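You operate a simulated robot arm through the tools that you are given. There is no shell and no other tool. Be economical: measure what you need, move in short steps, check, and stop when the job is done.

Carry out the task below with a simulated robot arm. There is one attempt and no reset: what you move stays moved.

Task
Centre belt 1 with the star knob till its pointer holds green.
Fine: dial to 3, then start; turn the knob while the belt runs; stop it after; other controls and tubs stay.

Only the result counts: the job must be done as asked and must still hold three seconds after the hand-in. Knocking over, shifting, dropping, spilling or breaking anything else fails it.

Robot
A 7-joint arm with a two-finger parallel gripper, fixed in place. Base frame: the origin is at the foot of the arm, x ahead of it, y to its left, z up. Lengths are in mm, angles in degrees, forces in N, time in s.
With the tool pointing down near the work surface it reaches from about 100 to 400 mm from the base axis. Its first joint turns from -115.0 to 115.0 degrees. Payload 3.91 kg.
The TCP is the grasp point between the finger pads, 30 mm short of the fingertips. In the tool frame z runs along the fingers and y along their closing line. The gripper opens to 110 mm. The fingers are 20 mm wide and 10 mm thick; the gripper's body (48 by 112 mm) begins 55 mm behind the TCP.
Orientation is that of the tool frame in the base frame, as [roll, pitch, yaw] about the fixed x, y, z axes, in that order (R = Rz(yaw) Ry(pitch) Rx(roll)). With the fingers straight down and closing along the base's y, the tool's x points along the base's -x, its y along +y and its z along -z.

Tools
- The arm moves only by the tool move_arm. Its argument "steps" is text: rows parted by semicolons, each of 6 numbers parted by spaces: the shift along the tool's x, y, z in units of 100 mm (1.0 is 100 mm), then the turn, a rotation vector about the tool's x, y, z in units of 120 degrees (1.0 is 120 degrees). In form: tx ty tz ax ay az; .... A call has 1 to 20 rows; each row is the pose to reach, as a shift and turn from the pose commanded when the call began, along the tool's axes at that moment. "grip" is the opening, from 0 (shut) to 1 (fully open), set as the call begins (left out, the last holds). A call with a number of a shift or a turn outside -1 to 1 is refused whole. Rows are played at 5 a second. More than 50 mm and 8.6 degrees between two rows, or a gripper value outside its range, and nothing of the call is played. Where a pose cannot be reached the arm comes as near as it can. A force on the tool above 40 N (or 10 N above the force at the start of the call, whichever is more), or a blocked arm, ends the call early, and 0.2 s more pass. The fingers move at their own pace (about 108 mm/s each) and stop on an object; they squeeze with about 25 N. The grip force told is the motor's: it shows also when the fingers shut on nothing. Time passes only in rows, and 0.2 s behind the last, so rows that repeat a pose let the fingers close. The reply holds the time, the measured pose of the TCP, the force on the tool along the base axes, the opening and the grip force, in the units named above and with some noise, and new pictures: "show" is both (left out), scene, wrist or none.
- Cameras (640 x 400 px; columns grow to the right, rows downward): "scene" is fixed at [399.8, -499, 1634.1]; the picture's right is [0.99, -0.14, 0.00], its down [-0.07, -0.52, -0.85] and it looks along [0.12, 0.84, -0.53] (base axes); focal length 363 px, centre (320, 200). "wrist" rides on the gripper at [73, 17, -103] in the tool frame; the picture's right is [-0.23, 0.97, 0.00], its down [-0.76, -0.18, -0.62] and it looks along [-0.61, -0.14, 0.78] (tool axes); focal length 222 px, centre (320, 200). There is no depth. A picture from a camera that has moved, and an enlarged one, comes with that camera's place and axes in the base frame and with its lens.
- raise_lower(by): slides the trunk up (or, below 0, down) by that many mm; the arm rides with it, the base frame stays. It gives what a move gives, with no picture.
- close_up(camera, box): a new picture of the part [left, top, right, bottom] of that camera's present view, enlarged. No time passes.
- sign_off(): hands the job in; it is judged then, once.

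Go step by step. Nothing tells you positions but the pictures and the camera data: compare them with the known pose of the tool, close in by small moves and look again before you grip or let go. The budget is 120 turns and 200 pictures, counting those below and the enlarged ones. Unless the task says otherwise, let go and move clear before handing in, and close with one line.

The tools are called after "Emit:" as a command line: name --argument value ..., lists and objects as JSON in quotes. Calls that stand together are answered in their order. move_arm: Moves the arm, as the interface text tells. Its arguments: {"type":"object","properties":{"steps":{"type":"string"},"grip":{"type":"number"},"show":{"type":"string","enum":["both","scene","wrist","none"]}},"required":["steps"]} The other tools are called the same way: raise_lower (by) slides the trunk up or down; close_up (camera, box) takes an enlarged picture of a part of a camera's view; sign_off () hands the job in.

At the start:

```text
time_s: 0.0
tcp_pos: [168.0, 441.9, 1267.6]
tcp_rot: [179.9, -0.1, -180.0]
wrist_force: [0.7, -0.4, 0.0]
opening: 110.0
grasp_force: 0.1
trunk travel left (down, up): [-825.0, 165.0]
```

scene: 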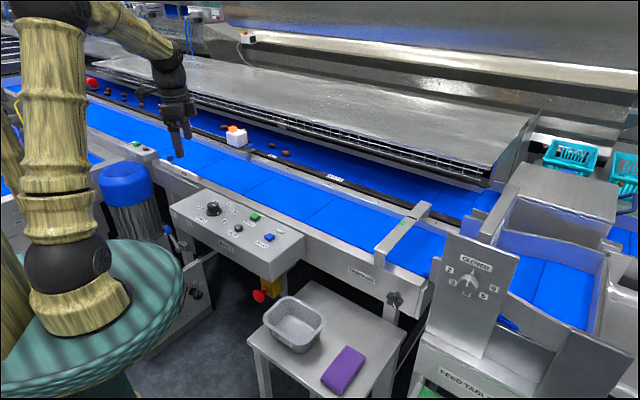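
wrist: 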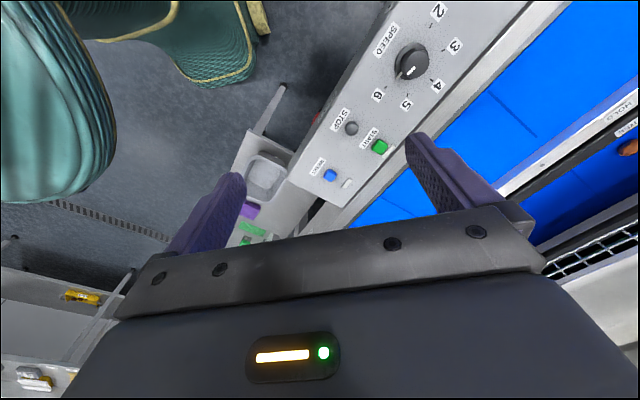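

I see a control panel with a speed dial, start and stop buttons, a belt, a star knob near the tracking plate and another dial plate at the right. I'll enlarge these parts first.

Emit:
close_up --camera "scene" --box '[160, 180, 320, 280]'

Emit:
close_up --camera "scene" --box '[330, 190, 530, 315]'

Emit:
close_up --camera "wrist" --box '[220, 0, 540, 200]'

Emit:
close_up --camera "scene" --box '[80, 100, 240, 200]'

```text
4.00 times, centred on (240, 230) of scene
camera zoom: at [399.8, -499.0, 1634.1], right [0.99, -0.14, 0.0], down [-0.07, -0.52, -0.85], along [0.12, 0.84, -0.53], focal length 1452 px, centre (640, 80)
```

zoom: 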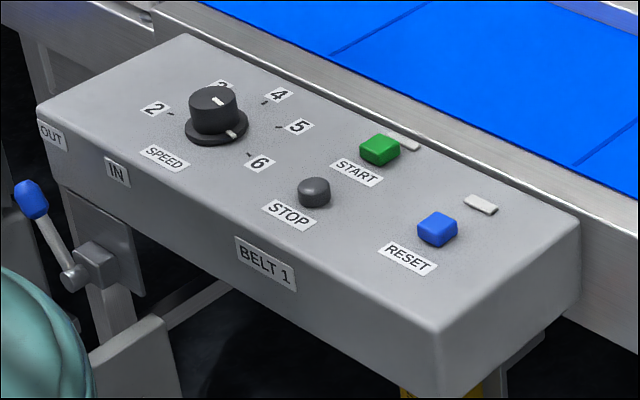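

```text
3.20 times, centred on (430, 252) of scene
camera zoom: at [399.8, -499.0, 1634.1], right [0.99, -0.14, 0.0], down [-0.07, -0.52, -0.85], along [0.12, 0.84, -0.53], focal length 1162 px, centre (-32, 32)
```

zoom: 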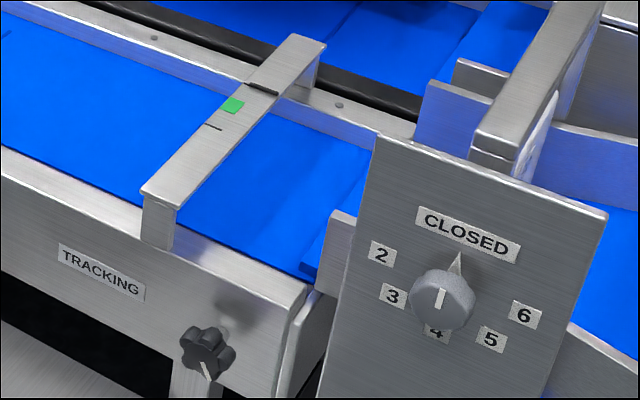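

```text
2.00 times, centred on (380, 100) of wrist
camera zoom: at [95.3, 457.0, 1371.0], right [0.23, 0.97, 0.0], down [0.76, -0.18, 0.62], along [0.61, -0.14, -0.78], focal length 444 px, centre (200, 400)
```

zoom: 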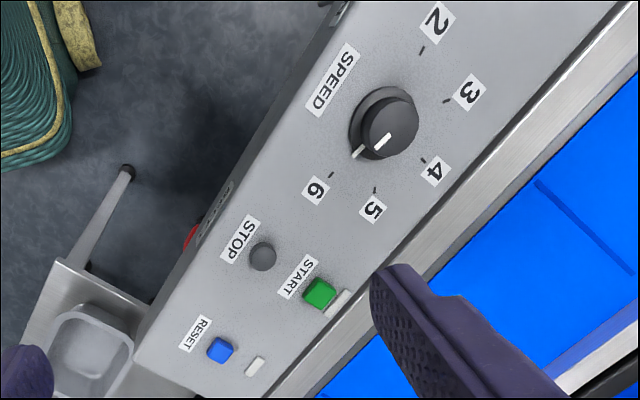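

```text
4.00 times, centred on (160, 150) of scene
camera zoom: at [399.8, -499.0, 1634.1], right [0.99, -0.14, 0.0], down [-0.07, -0.52, -0.85], along [0.12, 0.84, -0.53], focal length 1452 px, centre (960, 400)
```

zoom: 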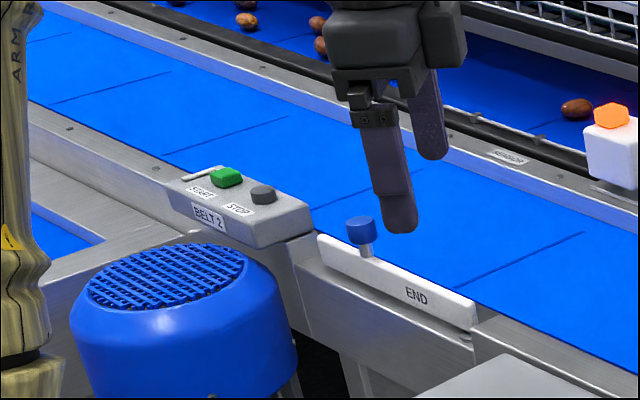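

The dial is at about (183, 595, 930), start at (325, 534, 934), and stop at (272, 481, 934). I'll move towards the dial at a safe height and check the reach as I go.

Emit:
move_arm --steps "0 0.4 0.3 0 0 0; -0.05 0.8 0.6 0 0 0; -0.1 1 0.9 0 0 0" --show "both"

Emit:
close_up --camera "scene" --box '[370, 190, 450, 240]'

```text
refused: row 2 steps farther than a row can; nothing moved
```

```text
8.00 times, centred on (410, 215) of scene
camera zoom: at [399.8, -499.0, 1634.1], right [0.99, -0.14, 0.0], down [-0.07, -0.52, -0.85], along [0.12, 0.84, -0.53], focal length 2905 px, centre (-400, 80)
```

zoom: 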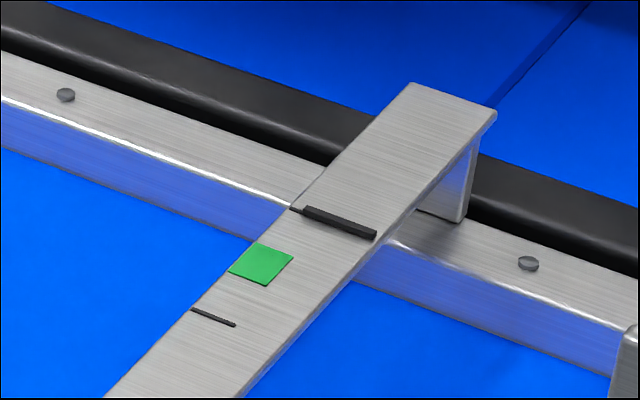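

The scale has a green patch between two end ticks, and the pointer bar sits at the far tick. I'll retry the move with smaller rows.

Emit:
move_arm --steps "0 0.3 0.2 0 0 0; -0.05 0.6 0.4 0 0 0; -0.1 0.85 0.6 0 0 0; -0.1 1 0.8 0 0 0"

```text
time_s: 1.0
tcp_pos: [175.8, 543.3, 1188.7]
tcp_rot: [179.9, 0.0, -180.0]
wrist_force: [-1.2, -0.3, -0.7]
opening: 110.0
grasp_force: 0.1
trunk travel left (down, up): [-825.0, 165.0]
camera wrist: at [104.9, 559.1, 1291.1], right [0.23, 0.97, 0.0], down [0.76, -0.18, 0.62], along [0.61, -0.14, -0.78], focal length 222 px, centre (320, 200)
```

scene: 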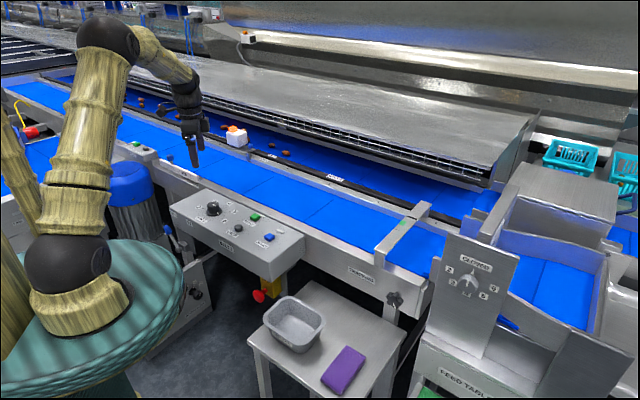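
wrist: 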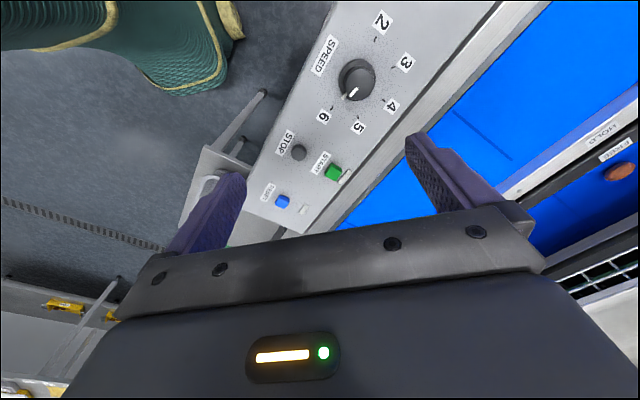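

Reaching is fine so far, and the dial position agrees at about (180, 595). I'll enlarge the dial to read where it points.

Emit:
close_up --camera "wrist" --box '[280, 0, 440, 100]'

Emit:
close_up --camera "wrist" --box '[260, 80, 420, 180]'

```text
4.00 times, centred on (360, 50) of wrist
camera zoom: at [104.9, 559.1, 1291.1], right [0.23, 0.97, 0.0], down [0.76, -0.18, 0.62], along [0.61, -0.14, -0.78], focal length 888 px, centre (160, 800)
```

zoom: 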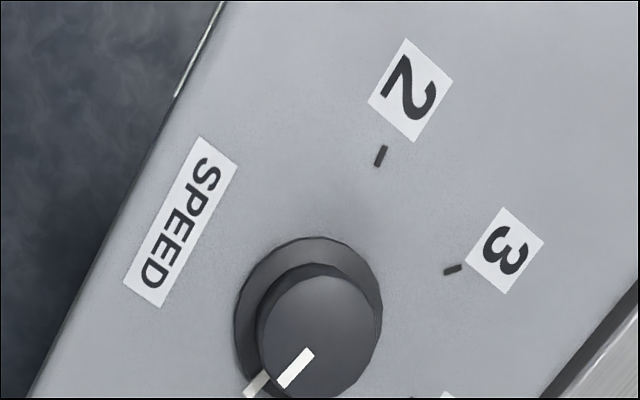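

```text
4.00 times, centred on (340, 130) of wrist
camera zoom: at [104.9, 559.1, 1291.1], right [0.23, 0.97, 0.0], down [0.76, -0.18, 0.62], along [0.61, -0.14, -0.78], focal length 888 px, centre (240, 480)
```

zoom: 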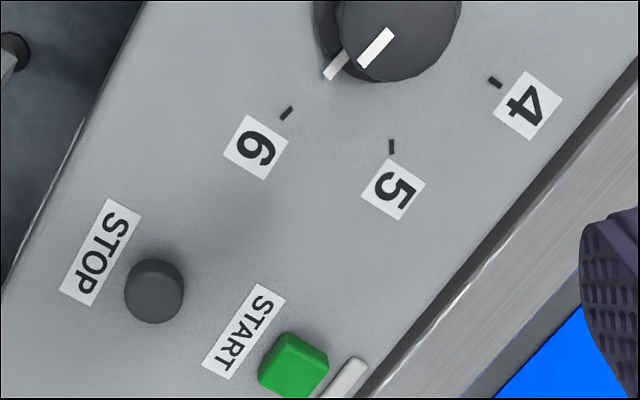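

The dial points at 6 (−55° in the base frame) and 3 lies at 95°, so it needs a turn of +150° counter-clockwise seen from above. Its centre is about (182, 597) with the top at about z 960, so I'll go over it and pre-rotate the gripper by −75°.

Emit:
move_arm --steps "-0.02 0.15 0.1 0 0 0.07; -0.04 0.3 0.2 0 0 0.14; -0.06 0.45 0.3 0 0 0.21; -0.06 0.537 0.4 0 0 0.28; -0.06 0.537 0.5 0 0 0.35; -0.06 0.537 0.6 0 0 0.42; -0.06 0.537 0.7 0 0 0.49; -0.06 0.537 0.8 0 0 0.56; -0.06 0.537 0.9 0 0 0.625; -0.06 0.537 0.9 0 0 0.625"

```text
time_s: 3.2
tcp_pos: [182.7, 595.3, 1096.8]
tcp_rot: [180.0, -0.1, 104.8]
wrist_force: [0.2, 0.2, 0.4]
opening: 109.7
grasp_force: 0.1
trunk travel left (down, up): [-825.0, 165.0]
camera wrist: at [180.3, 668.3, 1200.4], right [1.0, 0.03, 0.0], down [0.02, -0.78, 0.62], along [0.02, -0.62, -0.78], focal length 222 px, centre (320, 200)
```

scene: 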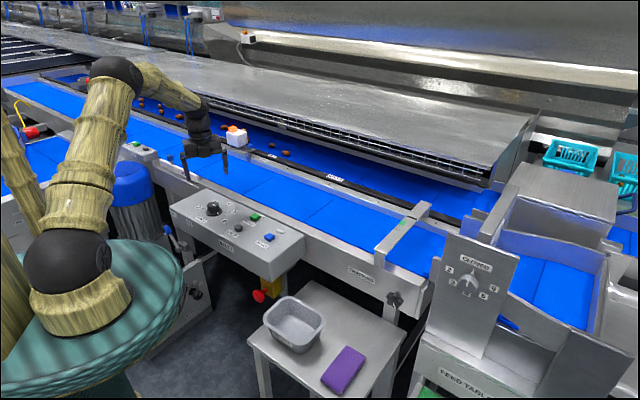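
wrist: 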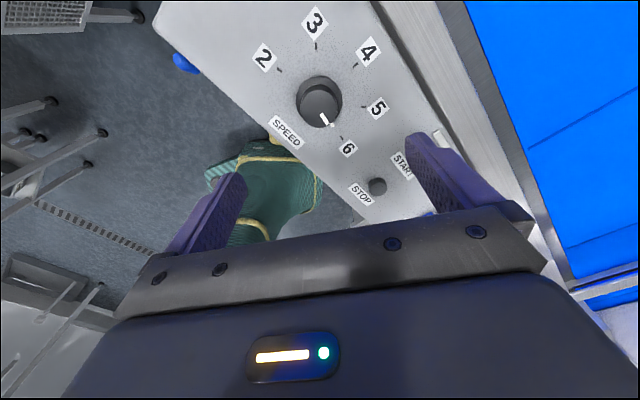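

The dial centre reads about (183, 599), so I'm nearly over it. I'll descend partway.

Emit:
move_arm --steps "0.03 0.01 0.3 0 0 0; 0.03 0.01 0.6 0 0 0; 0.03 0.01 0.85 0 0 0; 0.03 0.01 0.85 0 0 0"

```text
time_s: 4.2
tcp_pos: [182.8, 596.4, 1010.9]
tcp_rot: [-179.9, -0.2, 104.9]
wrist_force: [0.4, -0.2, 0.1]
opening: 109.9
grasp_force: 0.1
trunk travel left (down, up): [-825.0, 165.0]
camera wrist: at [181.3, 671.2, 1115.4], right [1.0, 0.03, 0.0], down [0.03, -0.78, 0.62], along [0.02, -0.62, -0.78], focal length 222 px, centre (320, 200)
```

scene: 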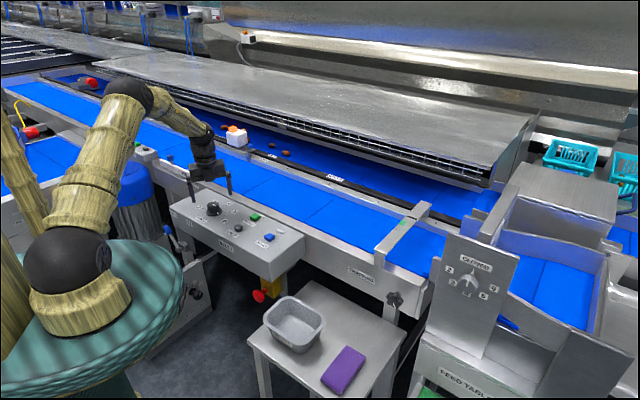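
wrist: 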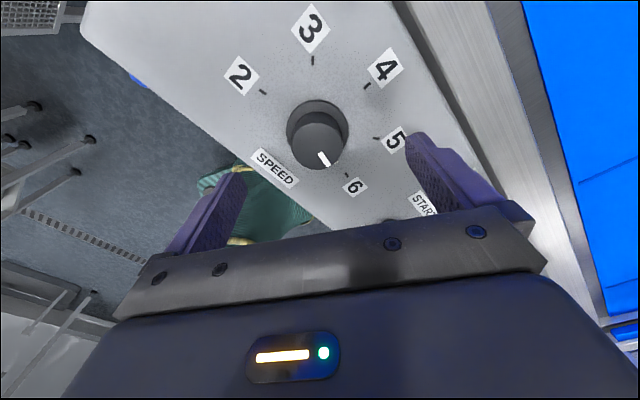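

The knob top is in line with the grasp axis. I'll descend 38 mm and close on it.

Emit:
move_arm --steps "0 0 0.2 0 0 0; 0 0 0.38 0 0 0; 0 0 0.38 0 0 0" --show "wrist"

Emit:
close_up --camera "scene" --box '[160, 150, 288, 230]'

```text
time_s: 5.0
tcp_pos: [182.2, 599.6, 974.6]
tcp_rot: [180.0, 0.0, 105.1]
wrist_force: [-0.3, 0.2, 0.0]
opening: 110.2
grasp_force: 0.0
trunk travel left (down, up): [-825.0, 165.0]
camera wrist: at [181.0, 672.9, 1078.5], right [1.0, 0.03, 0.0], down [0.03, -0.78, 0.62], along [0.02, -0.62, -0.78], focal length 222 px, centre (320, 200)
```

wrist: 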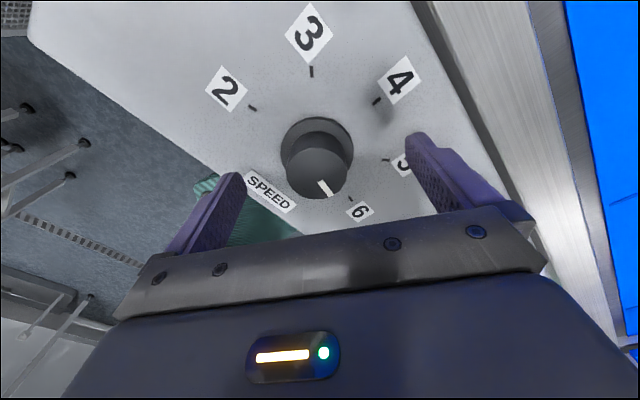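

```text
5.00 times, centred on (224, 190) of scene
camera zoom: at [399.8, -499.0, 1634.1], right [0.99, -0.14, 0.0], down [-0.07, -0.52, -0.85], along [0.12, 0.84, -0.53], focal length 1816 px, centre (800, 250)
```

zoom: 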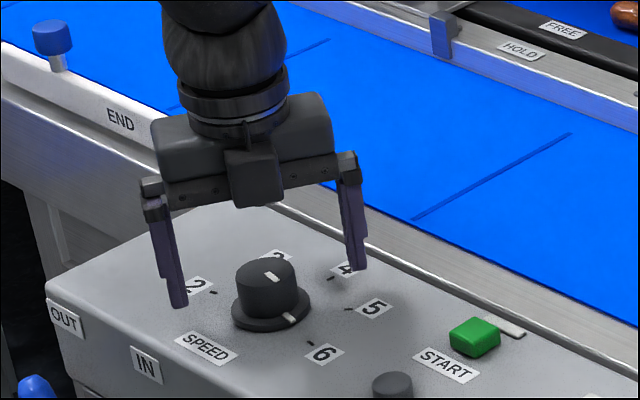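

The fingertips straddle the knob about 12 mm below its top. Next I'll close the grip.

Emit:
move_arm --steps "0 0 0.04 0 0 0; 0 0 0.04 0 0 0; 0 0 0.04 0 0 0; 0 0 0.04 0 0 0" --grip 0 --show "wrist"

```text
time_s: 6.0
tcp_pos: [179.2, 599.3, 971.0]
tcp_rot: [-179.9, -0.1, 105.0]
wrist_force: [-12.0, -4.9, -3.1]
opening: 39.6
grasp_force: 45.4
trunk travel left (down, up): [-825.0, 165.0]
camera wrist: at [178.5, 672.7, 1073.9], right [1.0, 0.03, 0.0], down [0.03, -0.78, 0.62], along [0.02, -0.62, -0.78], focal length 222 px, centre (320, 200)
```

wrist: 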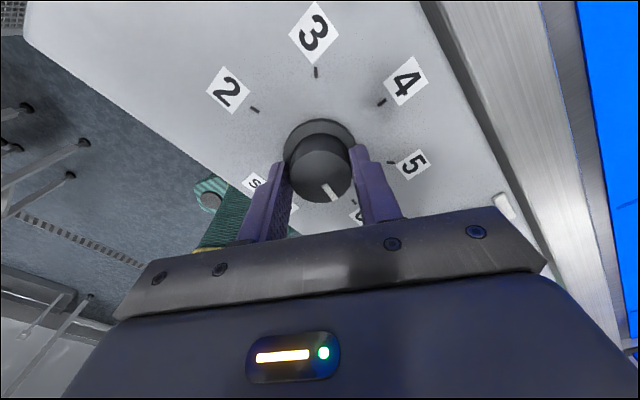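

I have the knob, with a small sideways load, so I'll shift the centre by about 2.5 mm and turn about 42° to see how it responds.

Emit:
move_arm --steps "0.006 -0.025 0 0 0 0; 0.006 -0.025 0 0 0 -0.07; 0.006 -0.025 0 0 0 -0.14; 0.006 -0.025 0 0 0 -0.21; 0.006 -0.025 0 0 0 -0.28; 0.006 -0.025 0 0 0 -0.35; 0.006 -0.025 0 0 0 -0.35" --show "wrist"

Emit:
close_up --camera "scene" --box '[160, 150, 288, 230]'

```text
time_s: 7.6
tcp_pos: [179.2, 598.1, 970.9]
tcp_rot: [179.9, -0.1, 147.1]
wrist_force: [-6.8, 0.5, 0.2]
opening: 39.4
grasp_force: 45.0
trunk travel left (down, up): [-825.0, 165.0]
camera wrist: at [128.4, 651.1, 1074.1], right [0.72, 0.69, 0.0], down [0.54, -0.56, 0.62], along [0.43, -0.45, -0.78], focal length 222 px, centre (320, 200)
```

wrist: 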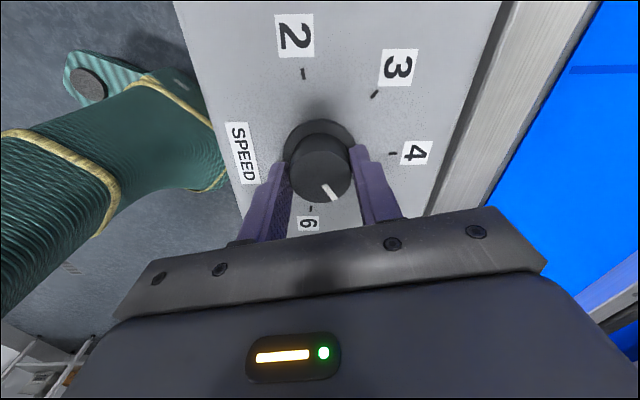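

```text
5.00 times, centred on (224, 190) of scene
camera zoom: at [399.8, -499.0, 1634.1], right [0.99, -0.14, 0.0], down [-0.07, -0.52, -0.85], along [0.12, 0.84, -0.53], focal length 1816 px, centre (800, 250)
```

zoom: 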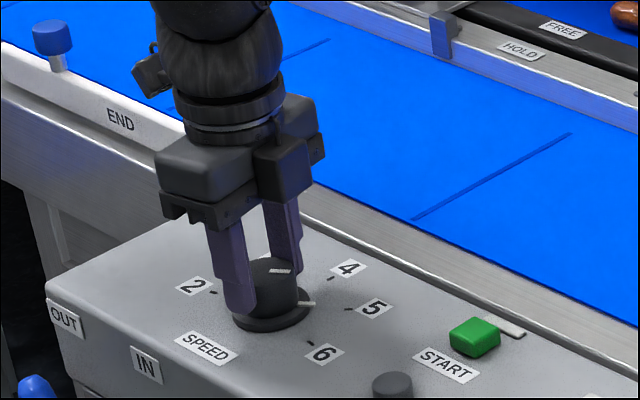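

The knob follows the wrist. I'll turn the remaining 108°, with a slight re-centring.

Emit:
move_arm --steps "0.012 -0.008 0 0 0 -0.07; 0.012 -0.008 0 0 0 -0.14; 0.012 -0.008 0 0 0 -0.21; 0.012 -0.008 0 0 0 -0.28; 0.012 -0.008 0 0 0 -0.35; 0.012 -0.008 0 0 0 -0.42; 0.012 -0.008 0 0 0 -0.49; 0.012 -0.008 0 0 0 -0.56; 0.012 -0.008 0 0 0 -0.63; 0.012 -0.008 0 0 0 -0.7; 0.012 -0.008 0 0 0 -0.77; 0.012 -0.008 0 0 0 -0.84; 0.012 -0.008 0 0 0 -0.9; 0.012 -0.008 0 0 0 -0.9" --show "wrist"

Emit:
close_up --camera "scene" --box '[160, 150, 288, 230]'

```text
time_s: 10.6
tcp_pos: [180.6, 596.4, 971.4]
tcp_rot: [-180.0, -0.1, -104.9]
wrist_force: [6.8, -21.9, -10.9]
opening: 39.3
grasp_force: 44.6
trunk travel left (down, up): [-825.0, 165.0]
camera wrist: at [145.8, 530.1, 1074.1], right [-0.88, 0.47, 0.0], down [0.37, 0.69, 0.62], along [0.29, 0.55, -0.78], focal length 222 px, centre (320, 200)
```

wrist: 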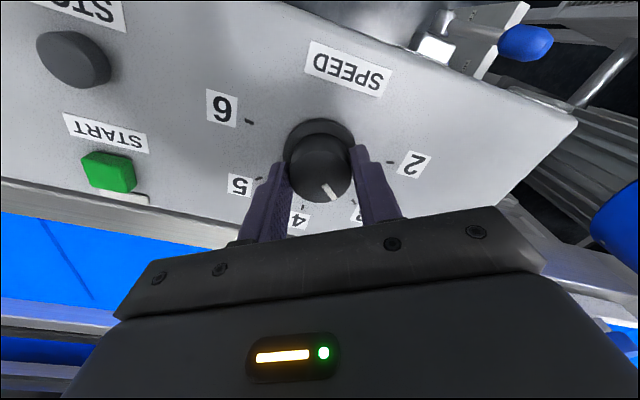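

```text
5.00 times, centred on (224, 190) of scene
camera zoom: at [399.8, -499.0, 1634.1], right [0.99, -0.14, 0.0], down [-0.07, -0.52, -0.85], along [0.12, 0.84, -0.53], focal length 1816 px, centre (800, 250)
```

zoom: 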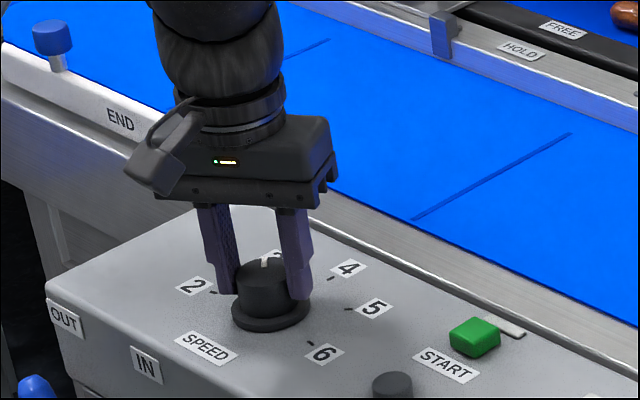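

The pointer appears to be on 3. I'll release, rise straight up, and check it.

Emit:
move_arm --steps "0 0 0 0 0 0; 0 0 0 0 0 0; 0 0 -0.3 0 0 0; 0 0 -0.6 0 0 0; 0 0 -1 0 0 0" --grip 1 --show "wrist"

Emit:
close_up --camera "wrist" --box '[200, 0, 440, 150]'

Emit:
close_up --camera "scene" --box '[160, 170, 288, 250]'

```text
time_s: 11.8
tcp_pos: [179.0, 597.3, 1073.1]
tcp_rot: [179.8, 0.1, -105.0]
wrist_force: [-0.3, -0.8, 0.8]
opening: 110.0
grasp_force: 0.1
trunk travel left (down, up): [-825.0, 165.0]
camera wrist: at [144.1, 531.0, 1175.7], right [-0.88, 0.47, 0.0], down [0.37, 0.69, 0.62], along [0.29, 0.55, -0.78], focal length 222 px, centre (320, 200)
```

wrist: 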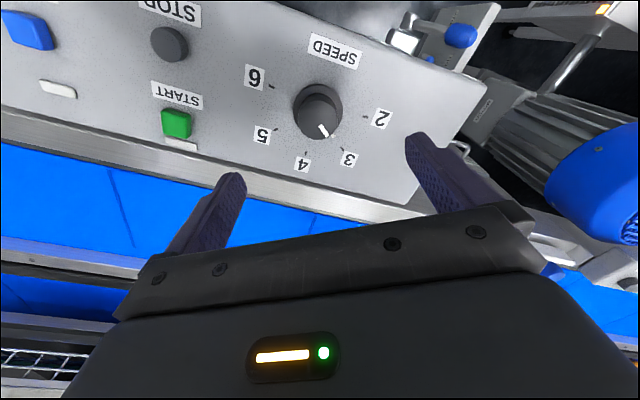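

```text
2.67 times, centred on (320, 75) of wrist
camera zoom: at [144.1, 531.0, 1175.7], right [-0.88, 0.47, 0.0], down [0.37, 0.69, 0.62], along [0.29, 0.55, -0.78], focal length 592 px, centre (320, 533)
```

zoom: 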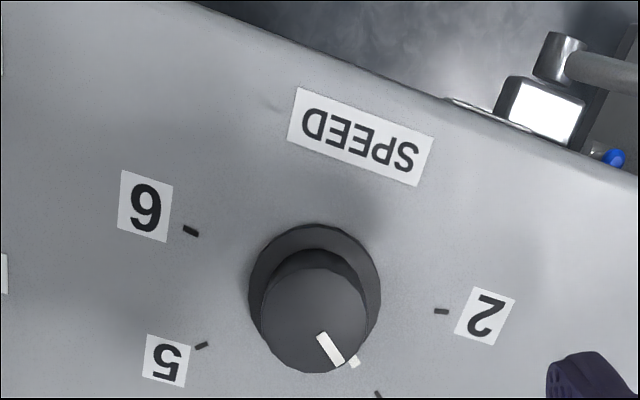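

```text
5.00 times, centred on (224, 210) of scene
camera zoom: at [399.8, -499.0, 1634.1], right [0.99, -0.14, 0.0], down [-0.07, -0.52, -0.85], along [0.12, 0.84, -0.53], focal length 1816 px, centre (800, 150)
```

zoom: 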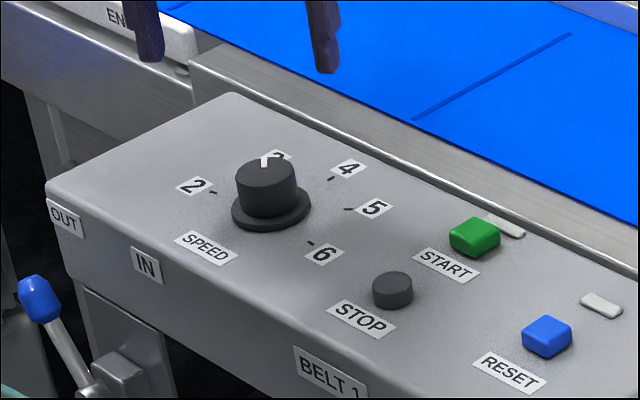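

The skirt pointer lines up with tick 3. Next I'll move towards the start button with the gripper closed, turning the wrist back on the way.

Emit:
move_arm --steps "0.03 -0.1 0 0 0 0.07; 0.06 -0.2 0 0 0 0.14; 0.09 -0.3 0 0 0 0.21; 0.12 -0.4 0 0 0 0.28; 0.14 -0.5 0 0 0 0.35; 0.16 -0.65 0 0 0 0.42; 0.18 -0.8 0 0 0 0.49; 0.2 -0.9 0 0 0 0.56; 0.23 -1 0 0 0 0.625; 0.23 -1 0 0 0 0.625" --grip 0 --show "none"

```text
time_s: 14.0
tcp_pos: [270.8, 548.5, 1070.0]
tcp_rot: [179.9, -0.1, 179.8]
wrist_force: [-0.7, -0.7, -1.0]
opening: 0.0
grasp_force: 24.7
trunk travel left (down, up): [-825.0, 165.0]
```

Emit:
move_arm --steps "-0.27 -0.08 0.2 0 0 0; -0.54 -0.145 0.4 0 0 0; -0.54 -0.145 0.68 0 0 0; -0.54 -0.145 0.68 0 0 0" --show "wrist"

Emit:
close_up --camera "scene" --box '[190, 170, 318, 250]'

```text
time_s: 15.0
tcp_pos: [321.9, 536.6, 1001.5]
tcp_rot: [179.9, -0.1, 180.0]
wrist_force: [-0.9, 0.5, -0.3]
opening: 0.2
grasp_force: 25.0
trunk travel left (down, up): [-825.0, 165.0]
camera wrist: at [251.0, 552.7, 1105.2], right [0.23, 0.97, 0.0], down [0.76, -0.18, 0.62], along [0.61, -0.14, -0.78], focal length 222 px, centre (320, 200)
```

wrist: 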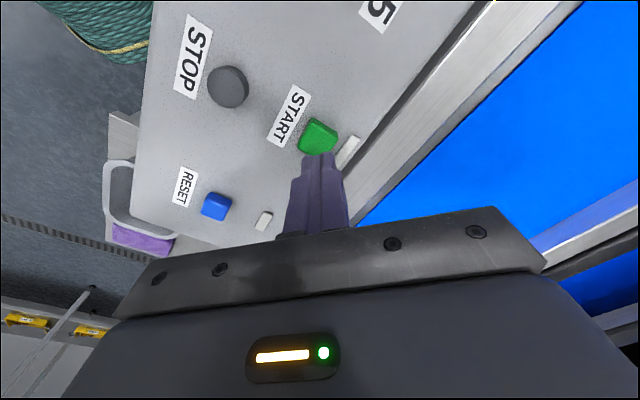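

```text
5.00 times, centred on (254, 210) of scene
camera zoom: at [399.8, -499.0, 1634.1], right [0.99, -0.14, 0.0], down [-0.07, -0.52, -0.85], along [0.12, 0.84, -0.53], focal length 1816 px, centre (650, 150)
```

zoom: 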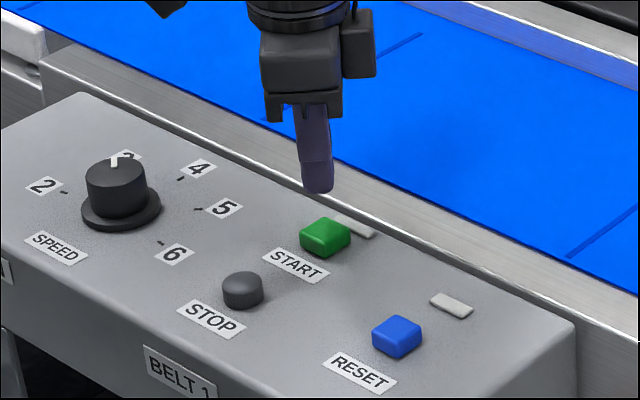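

The start button is almost directly below the fingertips, with its top at about z 936. I'll lower until just above it and then press gently.

Emit:
move_arm --steps "0 0 0.15 0 0 0; 0 0 0.28 0 0 0; 0 0 0.28 0 0 0" --show "wrist"

Emit:
close_up --camera "scene" --box '[222, 190, 286, 230]'

```text
time_s: 15.8
tcp_pos: [323.5, 536.0, 974.6]
tcp_rot: [179.9, -0.1, -180.0]
wrist_force: [-1.1, 0.6, -0.3]
opening: 0.3
grasp_force: 25.0
trunk travel left (down, up): [-825.0, 165.0]
camera wrist: at [252.5, 552.0, 1077.5], right [0.23, 0.97, 0.0], down [0.76, -0.18, 0.62], along [0.61, -0.14, -0.78], focal length 222 px, centre (320, 200)
```

wrist: 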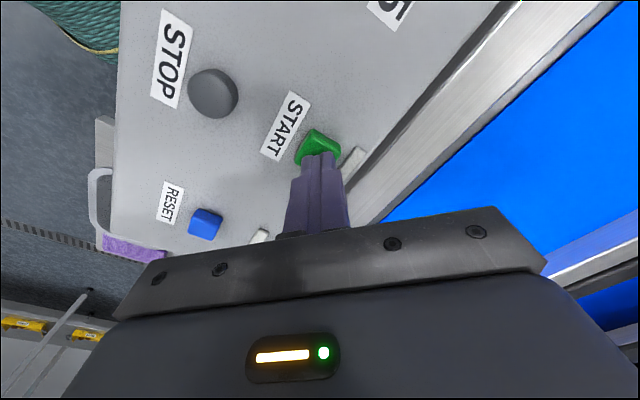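

```text
10.00 times, centred on (254, 210) of scene
camera zoom: at [399.8, -499.0, 1634.1], right [0.99, -0.14, 0.0], down [-0.07, -0.52, -0.85], along [0.12, 0.84, -0.53], focal length 3631 px, centre (980, 100)
```

zoom: 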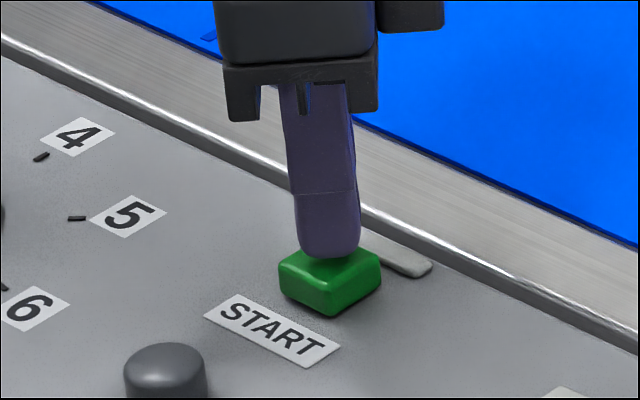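

The tip is over the button, so I'll press down in small increments.

Emit:
move_arm --steps "0.02 -0.02 0.02 0 0 0; 0.02 -0.02 0.05 0 0 0; 0.02 -0.02 0.08 0 0 0; 0.02 -0.02 0.1 0 0 0; 0.02 -0.02 0.12 0 0 0" --show "scene"

Emit:
close_up --camera "scene" --box '[222, 190, 286, 230]'

```text
time_s: 17.0
tcp_pos: [321.4, 535.0, 965.4]
tcp_rot: [179.7, 0.1, -180.0]
wrist_force: [0.4, 1.5, 11.8]
opening: 0.1
grasp_force: 24.9
trunk travel left (down, up): [-825.0, 165.0]
```

scene: 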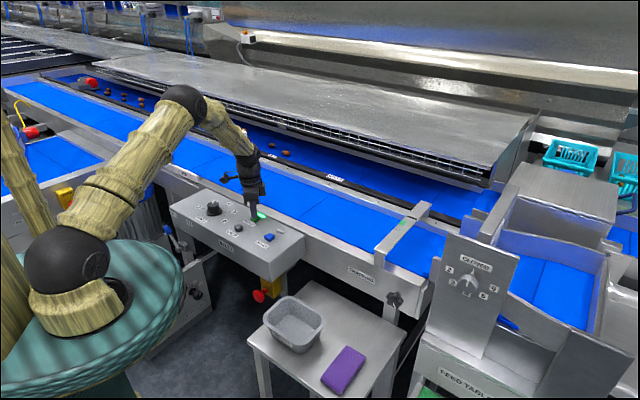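

```text
10.00 times, centred on (254, 210) of scene
camera zoom: at [399.8, -499.0, 1634.1], right [0.99, -0.14, 0.0], down [-0.07, -0.52, -0.85], along [0.12, 0.84, -0.53], focal length 3631 px, centre (980, 100)
```

zoom: 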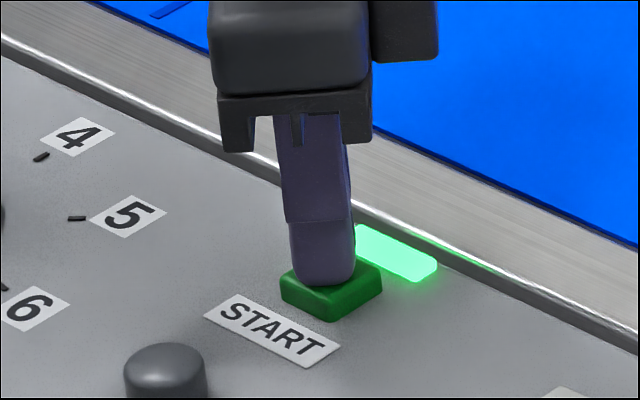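

The start lamp is lit, so the belt is running. I'll lift clear and look at the scene.

Emit:
move_arm --steps "0 0 -0.2 0 0 0; 0 -0.1 -0.6 0 0 0; 0 -0.3 -1 0 0 0; -0.2 -0.65 -1 0 0 0; -0.4 -1 -1 0 0 0" --grip 0.6 --show "scene"

Emit:
close_up --camera "scene" --box '[222, 190, 286, 230]'

Emit:
close_up --camera "scene" --box '[350, 270, 430, 320]'

```text
time_s: 18.2
tcp_pos: [362.4, 433.9, 1061.4]
tcp_rot: [179.8, -0.1, 180.0]
wrist_force: [-0.3, -0.9, 0.3]
opening: 65.9
grasp_force: 0.0
trunk travel left (down, up): [-825.0, 165.0]
```

scene: 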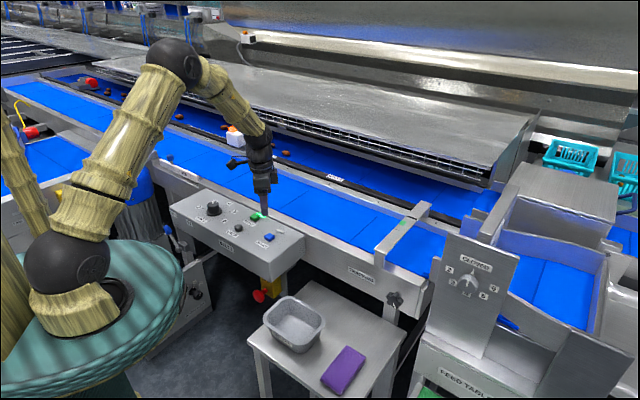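

```text
10.00 times, centred on (254, 210) of scene
camera zoom: at [399.8, -499.0, 1634.1], right [0.99, -0.14, 0.0], down [-0.07, -0.52, -0.85], along [0.12, 0.84, -0.53], focal length 3631 px, centre (980, 100)
```

zoom: 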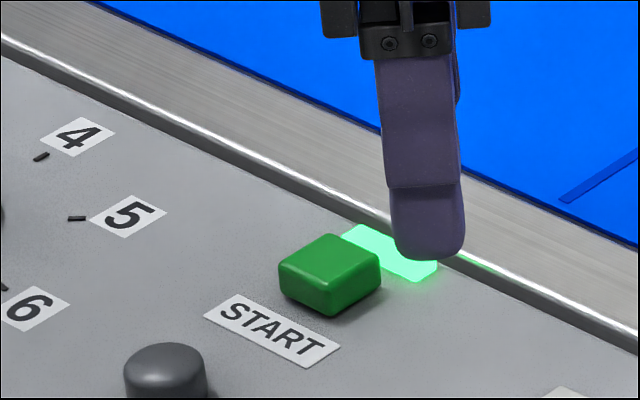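

```text
8.00 times, centred on (390, 295) of scene
camera zoom: at [399.8, -499.0, 1634.1], right [0.99, -0.14, 0.0], down [-0.07, -0.52, -0.85], along [0.12, 0.84, -0.53], focal length 2905 px, centre (-240, -560)
```

zoom: 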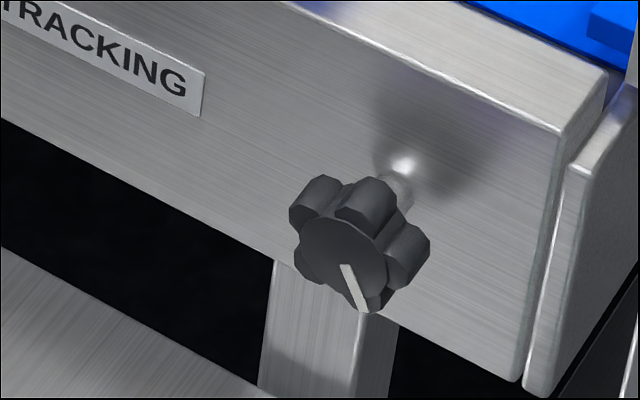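

The belt is running (lamp on), and the star knob shows clearly, standing off the frame's front face on a shaft. I'll travel towards it high up, turning to face the conveyor normal.

Emit:
move_arm --steps "-0.12 -0.2 -0.05 0 0 -0.0625; -0.25 -0.4 -0.1 0 0 -0.125; -0.38 -0.6 -0.1 0 0 -0.1875; -0.5 -0.75 -0.1 0 0 -0.25; -0.62 -0.9 -0.1 0 0 -0.3125; -0.7 -1 -0.1 0 0 -0.375" --show "none"

```text
time_s: 19.6
tcp_pos: [433.7, 332.4, 1071.9]
tcp_rot: [179.9, 0.0, -134.8]
wrist_force: [0.3, 0.8, 0.4]
opening: 65.7
grasp_force: 0.1
trunk travel left (down, up): [-825.0, 165.0]
```

Emit:
move_arm --steps "0.2 -0.25 0 0 0 0; 0.4 -0.5 0 0 0 0; 0.6 -0.75 0 0 0 0; 0.8 -1 0 0 0 0" --show "none"

Emit:
move_arm --steps "0.1 -0.25 0 0 0 0; 0.2 -0.5 0 0 0 0; 0.3 -0.75 0 0 0 0; 0.4 -1 0 0 0 0; 0.4 -1 0 0 -0.07 0; 0.4 -1 0 0 -0.14 0; 0.4 -1 0 0 -0.21 0; 0.4 -1 0 0 -0.28 0; 0.4 -1 0 0 -0.35 0" --show "both"

```text
time_s: 20.6
tcp_pos: [446.6, 204.0, 1072.7]
tcp_rot: [179.8, 0.1, -135.0]
wrist_force: [0.4, 0.2, -1.0]
opening: 66.1
grasp_force: 0.0
trunk travel left (down, up): [-825.0, 165.0]
```

```text
time_s: 22.6
tcp_pos: [489.1, 106.6, 1072.2]
tcp_rot: [179.8, 42.1, -135.0]
wrist_force: [-0.1, -0.5, 0.4]
opening: 66.3
grasp_force: 0.1
trunk travel left (down, up): [-825.0, 165.0]
camera wrist: at [390.1, 30.4, 1100.2], right [-0.57, 0.81, 0.15], down [0.23, -0.02, 0.97], along [0.79, 0.59, -0.17], focal length 222 px, centre (320, 200)
```

scene: 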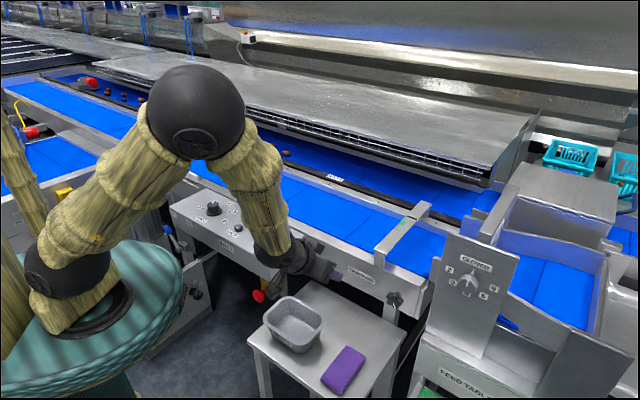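
wrist: 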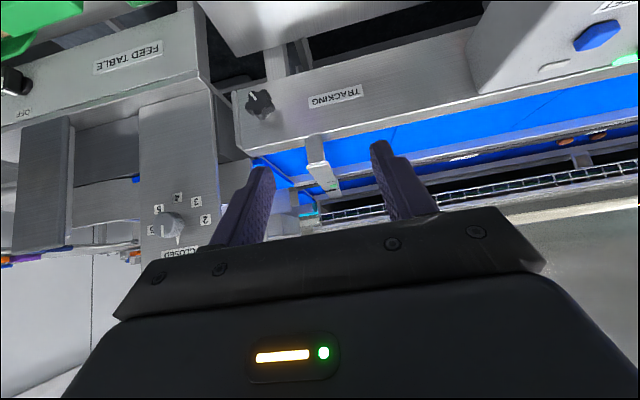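

The knob face centre triangulates to about (701, 170, 866). I'll finish tilting the tool to horizontal while still high, then roll it so the camera is on the free left side.

Emit:
move_arm --steps "0.06 -0.17 0.05 0 -0.067 0; 0.12 -0.34 0.1 0 -0.134 0; 0.18 -0.51 0.15 0 -0.2 0; 0.24 -0.68 0.2 0 -0.267 0; 0.3 -0.85 0.27 0 -0.334 0; 0.366 -1 0.34 0 -0.4 0" --show "none"

Emit:
move_arm --steps "0 0 0 0 0 0.07; 0 0 0 0 0 0.14; 0 0 0 0 0 0.21; 0 0 0 0 0 0.28; 0 0 0 0 0 0.35; 0 0 0 0 0 0.42; 0 0 0 0 0 0.49; 0 0 0 0 0 0.56; 0 0 0 0 0 0.63; 0 0 0 0 0 0.7; 0 0 0 0 0 0.75" --grip 0.7 --show "both"

```text
time_s: 24.0
tcp_pos: [556.1, 33.6, 1022.7]
tcp_rot: [42.6, 89.8, 87.6]
wrist_force: [0.1, -0.7, 0.1]
opening: 66.0
grasp_force: 0.0
trunk travel left (down, up): [-825.0, 165.0]
```

```text
time_s: 26.4
tcp_pos: [555.5, 34.7, 1021.0]
tcp_rot: [89.9, -0.3, 135.0]
wrist_force: [0.5, -0.3, -0.2]
opening: 76.7
grasp_force: 0.1
trunk travel left (down, up): [-825.0, 165.0]
camera wrist: at [432.0, 11.5, 1038.3], right [0.16, -0.16, 0.97], down [0.1, -0.98, -0.18], along [0.98, 0.12, -0.14], focal length 222 px, centre (320, 200)
```

scene: 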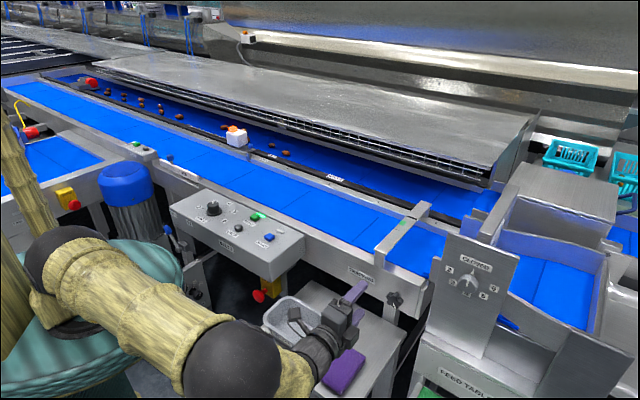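
wrist: 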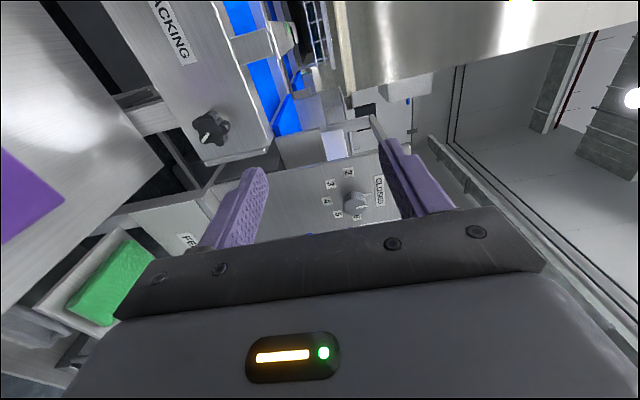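

The knob position holds at about (700, 171, 865). I'll descend to the pre-grasp line.

Emit:
move_arm --steps "-0.03 -0.3 0.05 0 0 0; -0.07 -0.6 0.1 0 0 0; -0.07 -0.8 0.2 0 0 0; -0.07 -1 0.3 0 0 0" --show "scene"

Emit:
move_arm --steps "0 -0.2 0.2 0 0 0; 0 -0.4 0.4 0 0 0; 0 -0.55 0.7 0 0 0; 0 -0.55 0.79 0 0 0; 0 -0.55 0.79 0 0 0" --show "both"

```text
time_s: 27.4
tcp_pos: [584.0, 47.4, 921.1]
tcp_rot: [90.0, -0.1, 134.9]
wrist_force: [0.3, 0.3, 0.4]
opening: 76.9
grasp_force: 0.2
trunk travel left (down, up): [-825.0, 165.0]
```

scene: 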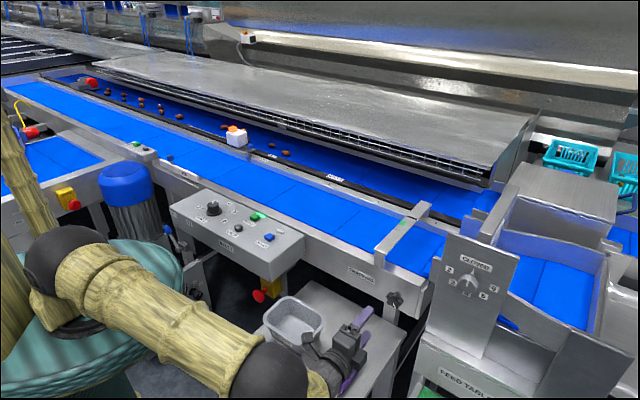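

```text
time_s: 28.6
tcp_pos: [637.1, 104.5, 864.9]
tcp_rot: [90.0, -0.1, 134.9]
wrist_force: [-0.3, -1.1, 0.1]
opening: 76.5
grasp_force: 0.2
trunk travel left (down, up): [-825.0, 165.0]
camera wrist: at [514.6, 82.3, 882.7], right [0.16, -0.16, 0.97], down [0.1, -0.98, -0.18], along [0.98, 0.12, -0.14], focal length 222 px, centre (320, 200)
```

scene: 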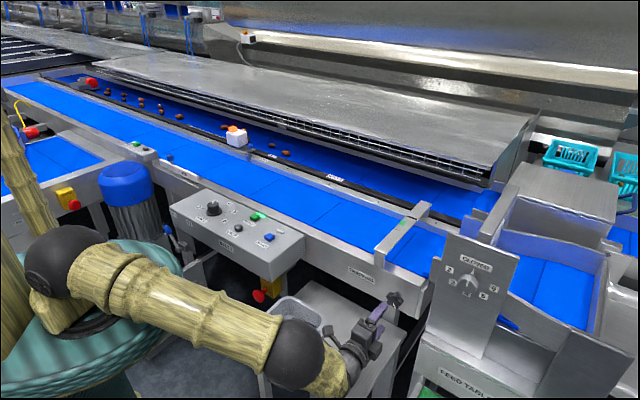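
wrist: 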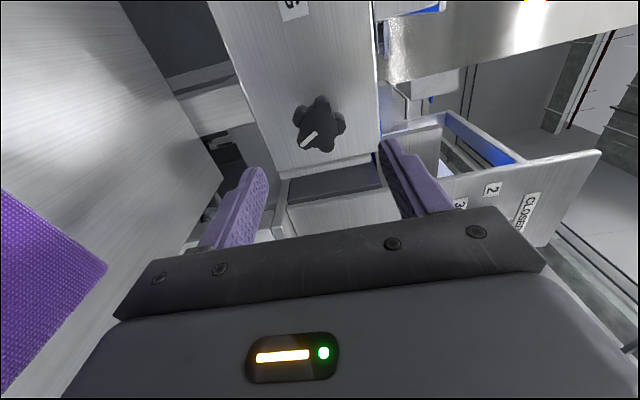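

The knob lies right on the tool axis. I'll enlarge the view to see its lobes before gripping.

Emit:
close_up --camera "wrist" --box '[260, 90, 388, 170]'

Emit:
close_up --camera "scene" --box '[350, 190, 446, 320]'

```text
5.00 times, centred on (324, 130) of wrist
camera zoom: at [514.6, 82.3, 882.7], right [0.16, -0.16, 0.97], down [0.1, -0.98, -0.18], along [0.98, 0.12, -0.14], focal length 1111 px, centre (300, 550)
```

zoom: 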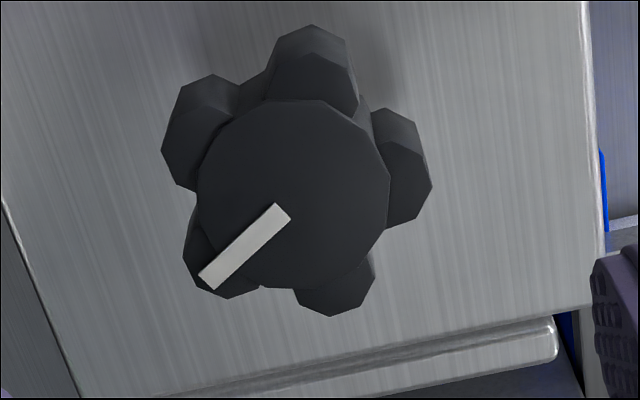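

```text
3.08 times, centred on (398, 255) of scene
camera zoom: at [399.8, -499.0, 1634.1], right [0.99, -0.14, 0.0], down [-0.07, -0.52, -0.85], along [0.12, 0.84, -0.53], focal length 1117 px, centre (80, 31)
```

zoom: 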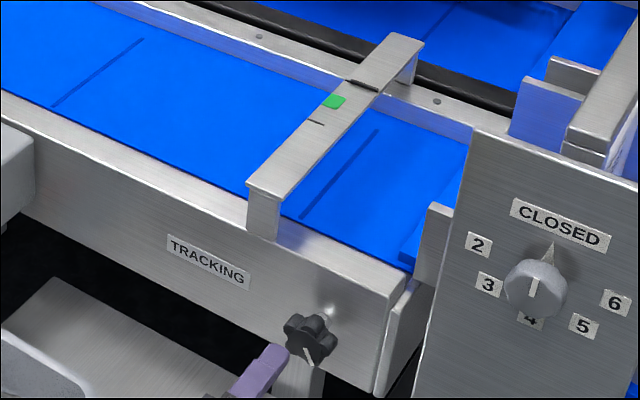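

Five lobes, and one sits opposite a valley along the closing line, so this is a good grip. I'll advance with the fingers straddling the knob.

Emit:
move_arm --steps "0 0 0.25 0 0 0; 0 0 0.5 0 0 0; 0 0 0.7 0 0 0; 0 0 0.7 0 0 0" --show "wrist"

Emit:
close_up --camera "scene" --box '[340, 260, 436, 320]'

```text
time_s: 29.6
tcp_pos: [687.2, 153.7, 867.1]
tcp_rot: [90.0, 0.0, 135.0]
wrist_force: [-0.1, 0.0, 0.6]
opening: 77.0
grasp_force: 0.1
trunk travel left (down, up): [-825.0, 165.0]
camera wrist: at [563.8, 132.5, 884.3], right [0.16, -0.16, 0.97], down [0.1, -0.98, -0.18], along [0.98, 0.12, -0.14], focal length 222 px, centre (320, 200)
```

wrist: 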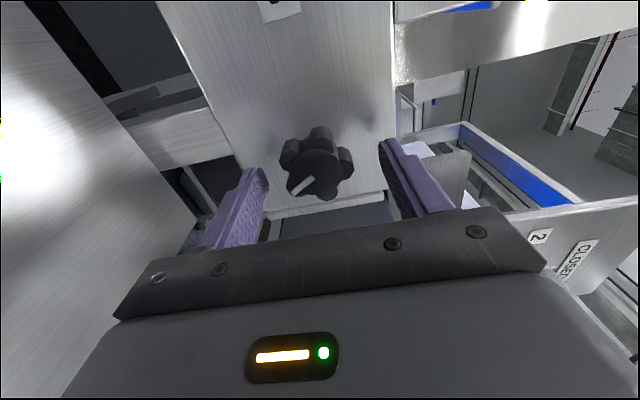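

```text
6.67 times, centred on (388, 290) of scene
camera zoom: at [399.8, -499.0, 1634.1], right [0.99, -0.14, 0.0], down [-0.07, -0.52, -0.85], along [0.12, 0.84, -0.53], focal length 2421 px, centre (-133, -400)
```

zoom: 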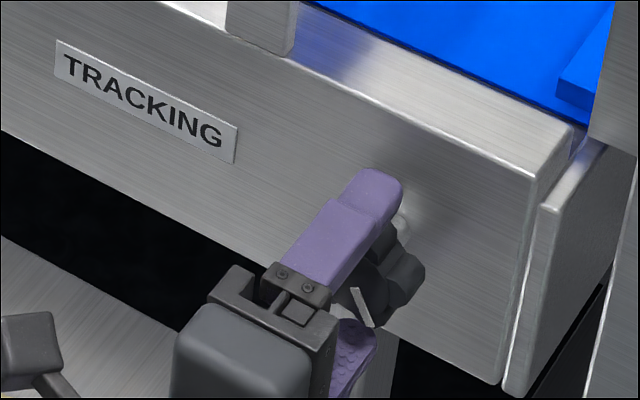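

The fingers straddle the knob with its face about 20 mm ahead of the grasp point. I'll advance 10 mm more and close.

Emit:
move_arm --steps "0 -0.02 0.05 0 0 0; 0 -0.02 0.1 0 0 0; 0 -0.02 0.1 0 0 0" --show "none"

Emit:
move_arm --steps "0 0 0 0 0 0; 0 0 0 0 0 0; 0 0 0 0 0 0" --grip 0 --show "wrist"

Emit:
close_up --camera "scene" --box '[340, 260, 436, 320]'

```text
time_s: 30.4
tcp_pos: [694.0, 162.7, 864.0]
tcp_rot: [90.0, -0.1, 135.0]
wrist_force: [-0.7, 0.4, 0.2]
opening: 76.8
grasp_force: 0.1
trunk travel left (down, up): [-825.0, 165.0]
```

```text
time_s: 31.2
tcp_pos: [696.2, 162.6, 864.2]
tcp_rot: [89.9, -0.2, 135.1]
wrist_force: [1.4, 0.8, 3.4]
opening: 47.6
grasp_force: 44.7
trunk travel left (down, up): [-825.0, 165.0]
camera wrist: at [571.0, 140.4, 881.8], right [0.16, -0.16, 0.97], down [0.1, -0.98, -0.18], along [0.98, 0.12, -0.14], focal length 222 px, centre (320, 200)
```

wrist: 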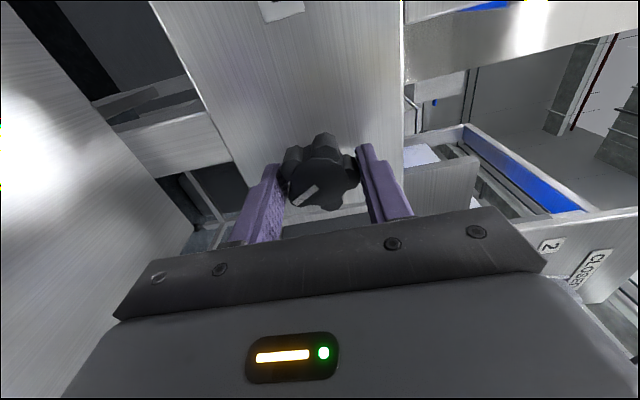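

```text
6.67 times, centred on (388, 290) of scene
camera zoom: at [399.8, -499.0, 1634.1], right [0.99, -0.14, 0.0], down [-0.07, -0.52, -0.85], along [0.12, 0.84, -0.53], focal length 2421 px, centre (-133, -400)
```

zoom: 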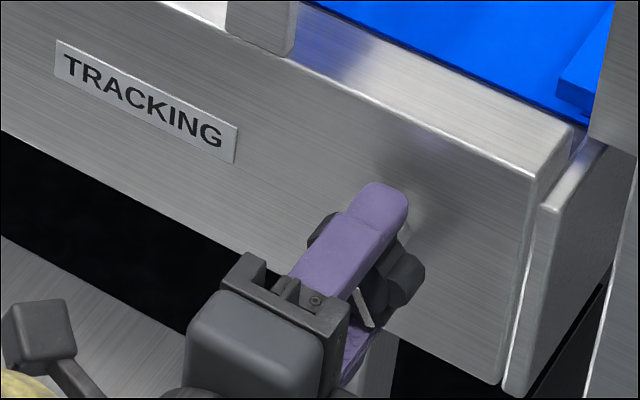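

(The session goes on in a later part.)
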